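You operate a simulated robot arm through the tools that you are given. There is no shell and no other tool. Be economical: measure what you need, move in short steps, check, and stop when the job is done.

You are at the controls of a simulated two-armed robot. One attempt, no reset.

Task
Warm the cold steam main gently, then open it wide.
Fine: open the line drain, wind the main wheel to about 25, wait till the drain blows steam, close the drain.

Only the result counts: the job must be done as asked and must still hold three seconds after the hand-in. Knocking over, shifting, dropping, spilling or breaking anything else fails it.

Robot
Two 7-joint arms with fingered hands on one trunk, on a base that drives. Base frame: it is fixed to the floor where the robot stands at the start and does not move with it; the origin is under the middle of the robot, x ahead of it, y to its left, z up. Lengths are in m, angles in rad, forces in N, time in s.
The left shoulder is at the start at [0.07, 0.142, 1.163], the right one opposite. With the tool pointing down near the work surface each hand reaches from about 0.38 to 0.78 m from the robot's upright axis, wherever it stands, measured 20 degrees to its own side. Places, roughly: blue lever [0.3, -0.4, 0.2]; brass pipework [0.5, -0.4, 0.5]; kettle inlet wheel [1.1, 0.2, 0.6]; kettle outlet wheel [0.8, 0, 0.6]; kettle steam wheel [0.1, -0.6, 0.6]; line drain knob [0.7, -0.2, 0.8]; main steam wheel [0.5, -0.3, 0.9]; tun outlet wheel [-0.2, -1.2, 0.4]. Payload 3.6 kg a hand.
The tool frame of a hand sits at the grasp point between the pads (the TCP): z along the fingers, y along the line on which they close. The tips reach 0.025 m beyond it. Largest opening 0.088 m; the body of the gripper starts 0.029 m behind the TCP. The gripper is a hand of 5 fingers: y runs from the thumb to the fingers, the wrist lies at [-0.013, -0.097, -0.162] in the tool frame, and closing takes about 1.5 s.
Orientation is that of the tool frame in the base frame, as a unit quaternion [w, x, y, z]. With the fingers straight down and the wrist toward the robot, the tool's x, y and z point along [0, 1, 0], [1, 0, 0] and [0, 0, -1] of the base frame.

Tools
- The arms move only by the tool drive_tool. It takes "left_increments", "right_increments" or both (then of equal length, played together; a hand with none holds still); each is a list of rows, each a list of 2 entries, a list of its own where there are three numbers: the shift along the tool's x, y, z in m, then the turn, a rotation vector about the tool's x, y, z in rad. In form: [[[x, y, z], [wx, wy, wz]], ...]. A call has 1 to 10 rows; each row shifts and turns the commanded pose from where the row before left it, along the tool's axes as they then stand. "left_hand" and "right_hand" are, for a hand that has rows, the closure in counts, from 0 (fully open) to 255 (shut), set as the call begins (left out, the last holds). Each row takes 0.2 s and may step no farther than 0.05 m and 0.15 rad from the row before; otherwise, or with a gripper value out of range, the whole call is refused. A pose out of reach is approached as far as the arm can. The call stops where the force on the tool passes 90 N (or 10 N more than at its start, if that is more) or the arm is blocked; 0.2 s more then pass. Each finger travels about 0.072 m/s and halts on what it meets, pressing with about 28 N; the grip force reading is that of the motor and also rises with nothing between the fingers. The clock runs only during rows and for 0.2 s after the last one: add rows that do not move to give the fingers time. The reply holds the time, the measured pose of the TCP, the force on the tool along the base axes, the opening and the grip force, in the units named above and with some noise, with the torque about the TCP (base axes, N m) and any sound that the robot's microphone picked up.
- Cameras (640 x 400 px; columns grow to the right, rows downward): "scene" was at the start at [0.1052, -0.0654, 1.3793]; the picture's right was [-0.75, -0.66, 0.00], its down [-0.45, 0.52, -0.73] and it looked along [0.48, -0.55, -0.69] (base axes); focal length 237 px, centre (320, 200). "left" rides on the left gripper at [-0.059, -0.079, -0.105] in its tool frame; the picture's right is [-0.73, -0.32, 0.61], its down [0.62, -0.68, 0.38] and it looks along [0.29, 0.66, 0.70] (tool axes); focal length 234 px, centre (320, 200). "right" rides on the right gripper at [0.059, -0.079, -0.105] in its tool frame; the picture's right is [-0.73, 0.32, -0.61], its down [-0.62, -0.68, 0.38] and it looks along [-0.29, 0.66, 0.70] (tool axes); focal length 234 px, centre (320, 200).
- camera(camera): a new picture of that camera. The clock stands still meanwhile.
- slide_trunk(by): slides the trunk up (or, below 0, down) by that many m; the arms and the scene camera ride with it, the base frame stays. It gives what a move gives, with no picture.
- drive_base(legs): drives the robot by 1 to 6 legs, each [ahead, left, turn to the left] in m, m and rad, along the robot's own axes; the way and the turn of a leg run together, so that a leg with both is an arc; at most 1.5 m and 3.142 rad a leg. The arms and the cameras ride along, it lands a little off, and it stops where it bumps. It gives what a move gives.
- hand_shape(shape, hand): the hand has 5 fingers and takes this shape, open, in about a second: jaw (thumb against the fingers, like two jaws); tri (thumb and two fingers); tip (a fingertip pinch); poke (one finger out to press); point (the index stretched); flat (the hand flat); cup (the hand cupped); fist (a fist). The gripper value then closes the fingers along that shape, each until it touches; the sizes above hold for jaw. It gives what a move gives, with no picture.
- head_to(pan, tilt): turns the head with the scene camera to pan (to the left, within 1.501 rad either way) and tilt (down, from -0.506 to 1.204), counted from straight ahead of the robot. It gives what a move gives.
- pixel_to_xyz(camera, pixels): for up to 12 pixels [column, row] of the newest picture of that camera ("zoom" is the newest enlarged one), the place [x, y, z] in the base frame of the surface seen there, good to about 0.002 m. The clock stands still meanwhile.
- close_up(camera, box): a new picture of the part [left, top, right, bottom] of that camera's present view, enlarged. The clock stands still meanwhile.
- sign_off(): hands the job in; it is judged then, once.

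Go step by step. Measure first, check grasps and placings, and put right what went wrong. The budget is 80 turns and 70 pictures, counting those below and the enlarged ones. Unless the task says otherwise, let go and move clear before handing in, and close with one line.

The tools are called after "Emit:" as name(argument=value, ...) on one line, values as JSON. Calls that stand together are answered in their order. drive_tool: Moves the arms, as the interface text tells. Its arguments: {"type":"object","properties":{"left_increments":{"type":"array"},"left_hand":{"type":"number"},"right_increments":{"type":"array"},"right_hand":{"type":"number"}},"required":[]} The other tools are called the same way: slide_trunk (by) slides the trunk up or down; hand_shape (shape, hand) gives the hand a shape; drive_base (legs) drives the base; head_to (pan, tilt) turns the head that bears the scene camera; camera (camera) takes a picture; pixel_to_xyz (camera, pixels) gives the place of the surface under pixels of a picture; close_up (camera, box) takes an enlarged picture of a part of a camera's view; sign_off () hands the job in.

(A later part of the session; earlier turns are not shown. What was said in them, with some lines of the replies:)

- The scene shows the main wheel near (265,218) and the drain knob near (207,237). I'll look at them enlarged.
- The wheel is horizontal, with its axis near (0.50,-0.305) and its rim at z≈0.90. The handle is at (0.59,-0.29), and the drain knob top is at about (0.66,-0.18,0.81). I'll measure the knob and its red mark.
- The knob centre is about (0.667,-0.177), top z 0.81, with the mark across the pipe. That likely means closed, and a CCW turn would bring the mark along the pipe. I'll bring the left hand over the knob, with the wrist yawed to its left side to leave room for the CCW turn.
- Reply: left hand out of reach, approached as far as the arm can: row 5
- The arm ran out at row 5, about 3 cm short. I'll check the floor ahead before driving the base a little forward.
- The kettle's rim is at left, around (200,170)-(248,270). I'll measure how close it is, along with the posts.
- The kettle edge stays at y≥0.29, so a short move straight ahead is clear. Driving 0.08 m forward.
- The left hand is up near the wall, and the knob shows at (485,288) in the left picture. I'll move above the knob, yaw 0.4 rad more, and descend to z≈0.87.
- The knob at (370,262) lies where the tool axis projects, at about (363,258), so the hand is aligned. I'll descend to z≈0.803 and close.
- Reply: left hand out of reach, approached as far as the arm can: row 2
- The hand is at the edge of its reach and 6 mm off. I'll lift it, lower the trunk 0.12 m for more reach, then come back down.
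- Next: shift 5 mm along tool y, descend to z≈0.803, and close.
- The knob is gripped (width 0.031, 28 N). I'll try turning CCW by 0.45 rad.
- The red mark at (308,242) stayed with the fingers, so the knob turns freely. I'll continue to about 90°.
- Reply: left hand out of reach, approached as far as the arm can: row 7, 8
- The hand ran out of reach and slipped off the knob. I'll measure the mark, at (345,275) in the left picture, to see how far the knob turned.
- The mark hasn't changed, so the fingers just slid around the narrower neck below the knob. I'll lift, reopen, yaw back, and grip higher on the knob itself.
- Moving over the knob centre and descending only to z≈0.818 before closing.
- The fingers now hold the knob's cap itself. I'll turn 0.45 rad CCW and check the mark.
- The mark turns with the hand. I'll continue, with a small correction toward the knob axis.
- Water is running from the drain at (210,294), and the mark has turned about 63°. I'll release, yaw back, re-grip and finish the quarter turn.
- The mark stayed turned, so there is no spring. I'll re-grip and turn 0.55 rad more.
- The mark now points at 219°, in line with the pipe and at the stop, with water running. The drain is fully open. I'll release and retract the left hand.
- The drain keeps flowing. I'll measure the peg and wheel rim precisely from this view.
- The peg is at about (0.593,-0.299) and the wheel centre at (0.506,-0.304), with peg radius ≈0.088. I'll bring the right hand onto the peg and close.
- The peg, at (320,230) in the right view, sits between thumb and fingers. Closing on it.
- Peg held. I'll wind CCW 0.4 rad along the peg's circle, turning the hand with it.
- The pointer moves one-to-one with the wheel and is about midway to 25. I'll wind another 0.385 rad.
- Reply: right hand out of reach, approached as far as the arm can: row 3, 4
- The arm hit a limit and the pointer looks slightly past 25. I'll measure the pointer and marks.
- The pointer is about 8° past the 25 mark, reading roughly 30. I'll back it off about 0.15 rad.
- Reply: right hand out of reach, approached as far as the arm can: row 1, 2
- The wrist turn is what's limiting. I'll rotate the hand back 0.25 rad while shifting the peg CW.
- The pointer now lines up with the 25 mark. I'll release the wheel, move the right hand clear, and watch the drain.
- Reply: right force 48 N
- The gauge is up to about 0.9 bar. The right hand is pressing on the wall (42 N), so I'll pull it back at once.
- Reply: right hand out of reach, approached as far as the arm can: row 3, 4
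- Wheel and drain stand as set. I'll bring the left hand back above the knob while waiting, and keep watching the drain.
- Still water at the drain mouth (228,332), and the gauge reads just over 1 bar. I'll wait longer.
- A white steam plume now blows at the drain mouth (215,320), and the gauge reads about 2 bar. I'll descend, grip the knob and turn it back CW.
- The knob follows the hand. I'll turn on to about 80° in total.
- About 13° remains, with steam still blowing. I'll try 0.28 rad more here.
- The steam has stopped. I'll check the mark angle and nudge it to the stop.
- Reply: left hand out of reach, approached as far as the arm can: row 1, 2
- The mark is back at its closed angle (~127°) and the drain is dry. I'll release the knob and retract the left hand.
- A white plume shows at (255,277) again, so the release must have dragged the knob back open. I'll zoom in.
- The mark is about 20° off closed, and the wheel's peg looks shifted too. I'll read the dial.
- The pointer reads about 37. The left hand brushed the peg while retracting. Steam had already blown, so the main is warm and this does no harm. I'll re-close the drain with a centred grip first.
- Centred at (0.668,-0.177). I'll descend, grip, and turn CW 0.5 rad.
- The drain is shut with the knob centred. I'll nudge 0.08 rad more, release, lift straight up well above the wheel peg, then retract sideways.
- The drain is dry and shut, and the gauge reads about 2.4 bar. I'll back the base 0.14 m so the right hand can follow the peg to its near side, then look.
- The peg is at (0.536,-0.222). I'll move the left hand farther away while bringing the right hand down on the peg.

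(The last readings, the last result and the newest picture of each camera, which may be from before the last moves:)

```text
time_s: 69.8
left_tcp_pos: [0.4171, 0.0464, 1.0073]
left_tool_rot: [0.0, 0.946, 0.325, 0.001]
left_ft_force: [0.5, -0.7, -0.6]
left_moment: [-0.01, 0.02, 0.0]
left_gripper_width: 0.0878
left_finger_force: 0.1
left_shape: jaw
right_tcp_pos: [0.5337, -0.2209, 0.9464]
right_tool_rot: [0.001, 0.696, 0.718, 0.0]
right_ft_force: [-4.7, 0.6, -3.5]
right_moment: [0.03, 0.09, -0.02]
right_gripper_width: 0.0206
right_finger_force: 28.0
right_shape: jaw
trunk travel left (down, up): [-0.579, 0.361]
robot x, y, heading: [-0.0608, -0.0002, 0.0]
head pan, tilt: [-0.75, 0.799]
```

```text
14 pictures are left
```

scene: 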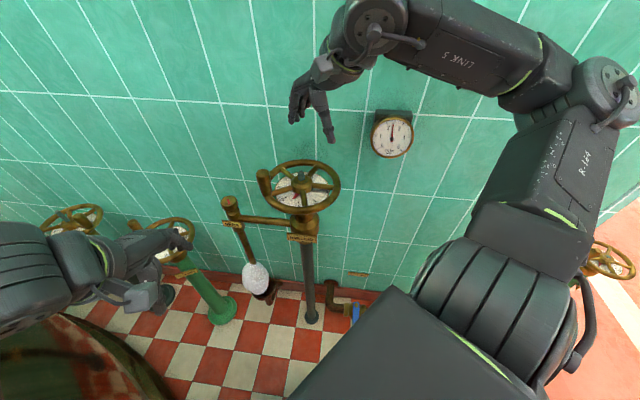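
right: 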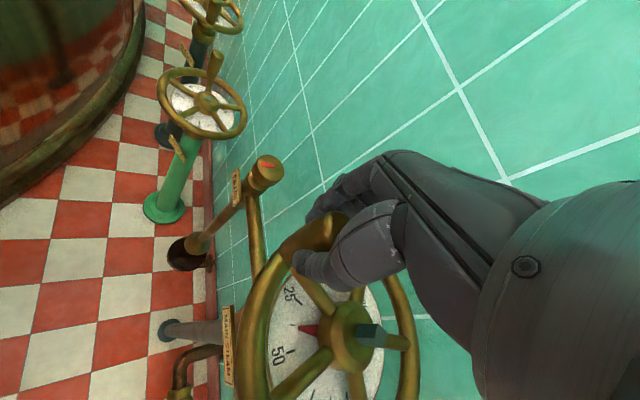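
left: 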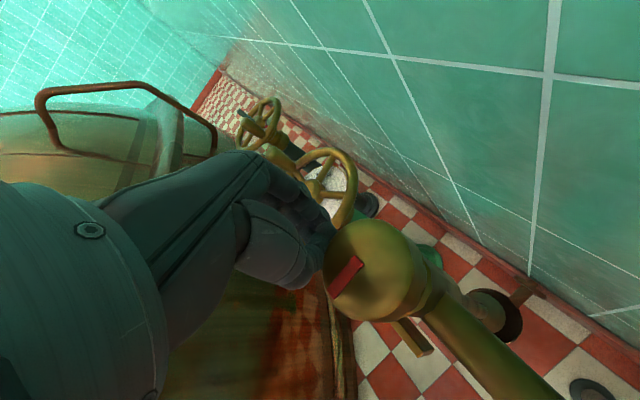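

Peg held between thumb and fingers. I'll wind CCW along the arc from 71° to 116°.

Emit:
drive_tool(right_increments=[[[0.0038, -0.0132, 0], [0, 0, 0]], [[0.0017, -0.0137, 0], [0, 0, 0]], [[-0.0004, -0.0137, 0], [0, 0, 0]], [[-0.0026, -0.0135, 0], [0, 0, 0]], [[-0.0046, -0.013, 0], [0, 0, 0]]])

Emit:
camera(camera="right")

```text
time_s: 71.0
left_tcp_pos: [0.4179, 0.048, 1.008]
left_tool_rot: [0.001, 0.945, 0.326, -0.001]
left_ft_force: [0.1, -0.5, -0.7]
left_moment: [0.0, -0.03, 0.0]
left_gripper_width: 0.0876
left_finger_force: 0.0
left_shape: jaw
right_tcp_pos: [0.4693, -0.2235, 0.9437]
right_tool_rot: [0.0, 0.695, 0.719, -0.001]
right_ft_force: [2.1, 12.7, -4.3]
right_moment: [0.44, -0.21, 0.39]
right_gripper_width: 0.0199
right_finger_force: 27.8
right_shape: jaw
trunk travel left (down, up): [-0.579, 0.361]
robot x, y, heading: [-0.0605, 0.0018, 0.005]
head pan, tilt: [-0.75, 0.799]
```

```text
13 pictures are left
```

right: 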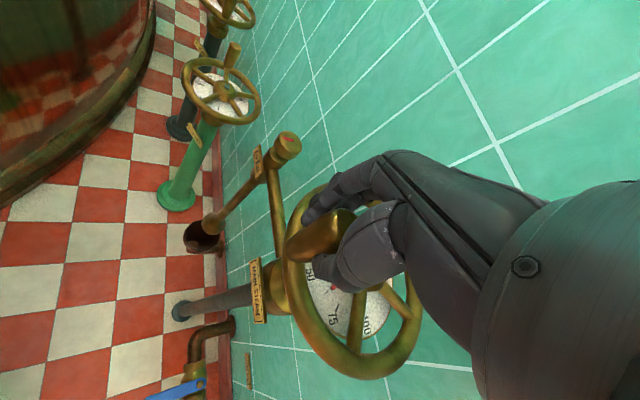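

Following well. Next, 115° to 160°.

Emit:
drive_tool(right_increments=[[[-0.0064, -0.0122, 0], [0, 0, 0]], [[-0.0082, -0.0111, 0], [0, 0, 0]], [[-0.0099, -0.0096, 0], [0, 0, 0]], [[-0.0112, -0.008, 0], [0, 0, 0]], [[-0.0124, -0.0061, 0], [0, 0, 0]]])

Emit:
camera(camera="right")

```text
time_s: 72.2
left_tcp_pos: [0.4212, 0.0452, 1.006]
left_tool_rot: [-0.001, 0.946, 0.325, -0.001]
left_ft_force: [0.3, -1.0, 0.7]
left_moment: [0.0, 0.02, 0.03]
left_gripper_width: 0.088
left_finger_force: 0.0
left_shape: jaw
right_tcp_pos: [0.4263, -0.2761, 0.9427]
right_tool_rot: [-0.002, 0.696, 0.718, -0.003]
right_ft_force: [4.9, 6.7, -19.2]
right_moment: [0.64, -0.12, 0.54]
right_gripper_width: 0.015
right_finger_force: 27.5
right_shape: jaw
trunk travel left (down, up): [-0.579, 0.361]
robot x, y, heading: [-0.0581, 0.0019, 0.002]
head pan, tilt: [-0.75, 0.799]
```

```text
12 pictures are left
```

right: 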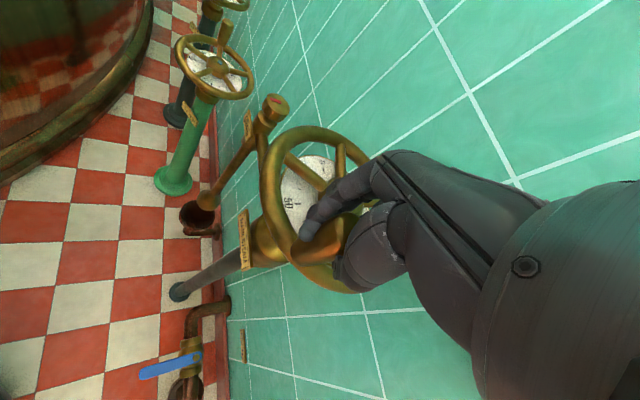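

Peg is still in hand. Final part, 161° to 188°.

Emit:
drive_tool(right_increments=[[[-0.0133, -0.004, 0], [0, 0, 0]], [[-0.0137, -0.0018, 0], [0, 0, 0]], [[-0.0138, 0.0003, 0], [0, 0, 0]]])

Emit:
close_up(camera="scene", box=[230, 90, 320, 170])

```text
time_s: 73.0
left_tcp_pos: [0.4175, 0.0554, 1.0065]
left_tool_rot: [0.005, 0.945, 0.327, -0.002]
left_ft_force: [0.4, -0.3, -0.6]
left_moment: [0.02, 0.01, -0.01]
left_gripper_width: 0.0879
left_finger_force: 0.1
left_shape: jaw
right_tcp_pos: [0.419, -0.3061, 0.9457]
right_tool_rot: [0.0, 0.692, 0.722, -0.004]
right_ft_force: [-14.1, 50.0, -23.9]
right_moment: [0.89, 0.5, 1.02]
right_gripper_width: 0.0166
right_finger_force: 28.1
right_shape: jaw
trunk travel left (down, up): [-0.579, 0.361]
robot x, y, heading: [-0.0597, 0.0026, 0.01]
head pan, tilt: [-0.75, 0.799]
```

```text
5.00 times, centred on (275, 130) of scene
```

zoom: 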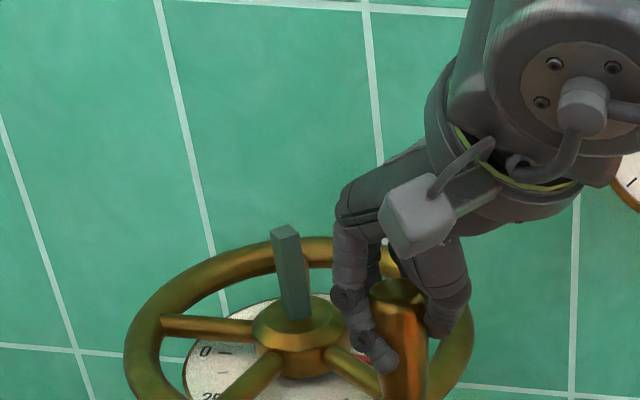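

50 N against the motion suggests the open stop. I'll release, lift clear and read the dial.

Emit:
drive_tool(right_increments=[[[0, 0, 0], [0, 0, 0]], [[0, 0, 0], [0, 0, 0]], [[0, 0, 0], [0, 0, 0]], [[0, 0, 0], [0, 0, 0]], [[0, 0, 0], [0, 0, 0]], [[0, 0, -0.04], [0, 0, 0]], [[0, 0, -0.04], [0, 0, 0]], [[0, 0, -0.04], [0, 0, 0]], [[0, -0.04, 0], [0, 0, 0]]], right_hand=0)

Emit:
camera(camera="scene")

Emit:
close_up(camera="scene", box=[220, 110, 310, 190])

```text
time_s: 75.0
left_tcp_pos: [0.4167, 0.0458, 1.0092]
left_tool_rot: [0.0, 0.946, 0.325, 0.001]
left_ft_force: [0.0, -1.0, -0.8]
left_moment: [0.0, 0.01, -0.01]
left_gripper_width: 0.0876
left_finger_force: 0.1
left_shape: jaw
right_tcp_pos: [0.3771, -0.32, 1.0657]
right_tool_rot: [0.001, 0.696, 0.718, 0.001]
right_ft_force: [-1.6, 0.0, 0.0]
right_moment: [-0.01, -0.05, 0.0]
right_gripper_width: 0.0876
right_finger_force: 0.0
right_shape: jaw
trunk travel left (down, up): [-0.579, 0.361]
robot x, y, heading: [-0.0594, -0.0013, -0.001]
head pan, tilt: [-0.75, 0.799]
```

```text
10 pictures are left
```

scene: 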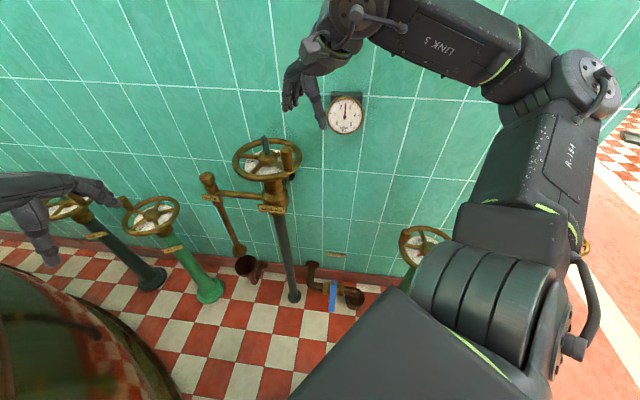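

```text
5.00 times, centred on (265, 150) of scene
```

zoom: 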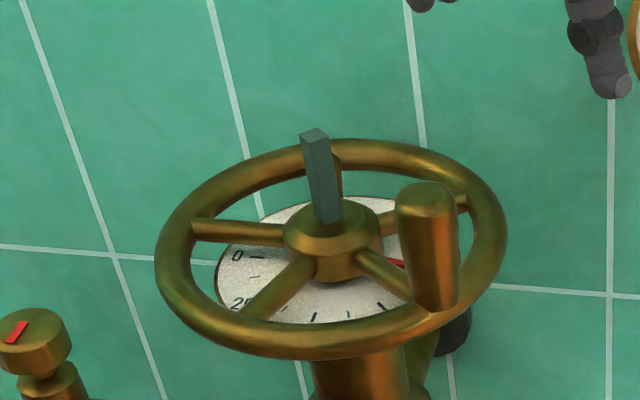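

Emit:
pixel_to_xyz(camera="zoom", pixels=[[425, 190], [405, 250], [452, 250], [430, 290], [399, 263], [390, 262], [258, 257], [250, 257]])

Emit:
close_up(camera="right", box=[100, 80, 420, 400])

```text
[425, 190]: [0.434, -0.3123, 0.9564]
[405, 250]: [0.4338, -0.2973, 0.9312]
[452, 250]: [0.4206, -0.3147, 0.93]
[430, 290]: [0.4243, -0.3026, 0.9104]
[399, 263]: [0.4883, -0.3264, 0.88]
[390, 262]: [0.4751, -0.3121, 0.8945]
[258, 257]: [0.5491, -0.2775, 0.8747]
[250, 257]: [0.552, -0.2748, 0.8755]
```

```text
1.25 times, centred on (260, 240) of right
```

zoom: 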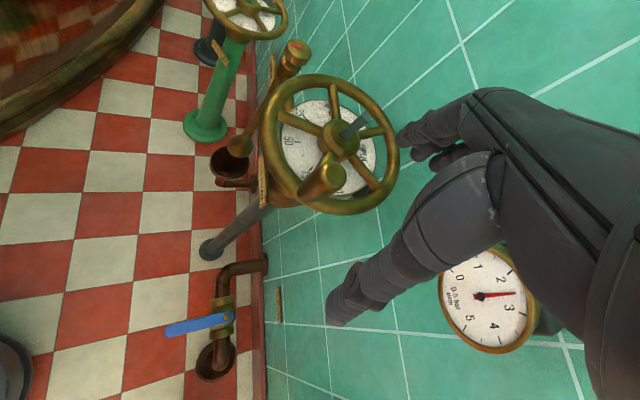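

The pointer is close to the 100 side but partly hidden by the peg. I'll raise the trunk for a steeper view of the dial.

Emit:
slide_trunk(by=0.2)

Emit:
camera(camera="scene")

```text
time_s: 77.1
left_tcp_pos: [0.4184, 0.0462, 1.2073]
left_tool_rot: [0.001, 0.945, 0.327, 0.001]
left_ft_force: [-0.3, 0.4, -0.6]
left_moment: [-0.01, 0.01, 0.01]
left_gripper_width: 0.0877
left_finger_force: 0.0
left_shape: jaw
right_tcp_pos: [0.3807, -0.3193, 1.2649]
right_tool_rot: [0.001, 0.696, 0.718, 0.0]
right_ft_force: [0.2, 0.3, -1.0]
right_moment: [0.02, 0.01, 0.0]
right_gripper_width: 0.0876
right_finger_force: 0.1
right_shape: jaw
trunk travel left (down, up): [-0.779, 0.161]
robot x, y, heading: [-0.057, -0.0025, 0.002]
head pan, tilt: [-0.75, 0.799]
```

```text
7 pictures are left
```

scene: 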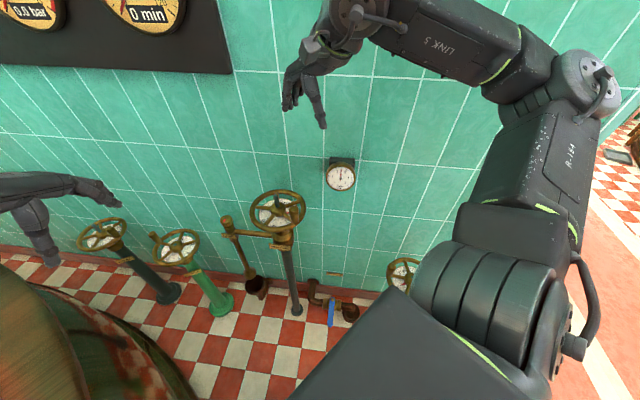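

Emit:
close_up(camera="scene", box=[245, 180, 315, 245])

```text
6.15 times, centred on (280, 212) of scene
```

zoom: 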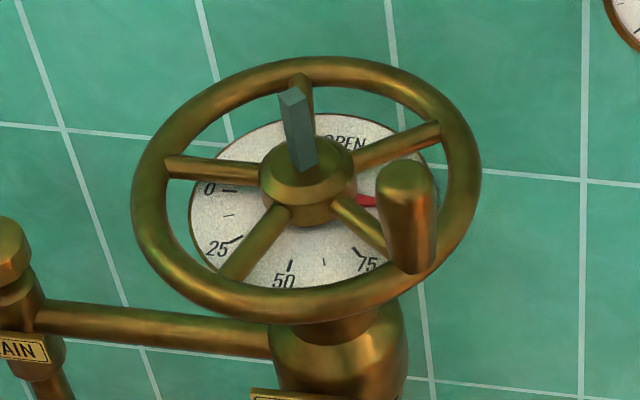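

The pointer lies on the 100 line at the stop (368,202), the drain mark is at closed with no plume at the cup, and the gauge has risen. Both hands are clear, so I'm handing in.

Emit:
sign_off()

```text
The job is handed in.
```

The main was warmed through the open drain at about 25 until steam blew. The drain is now shut and the main wheel is at its stop at about 100. While I was retracting, the left hand brushed the wheel to about 37 and the drain reopened a little; this was after steam had blown, and I re-closed the drain before opening the main wide.
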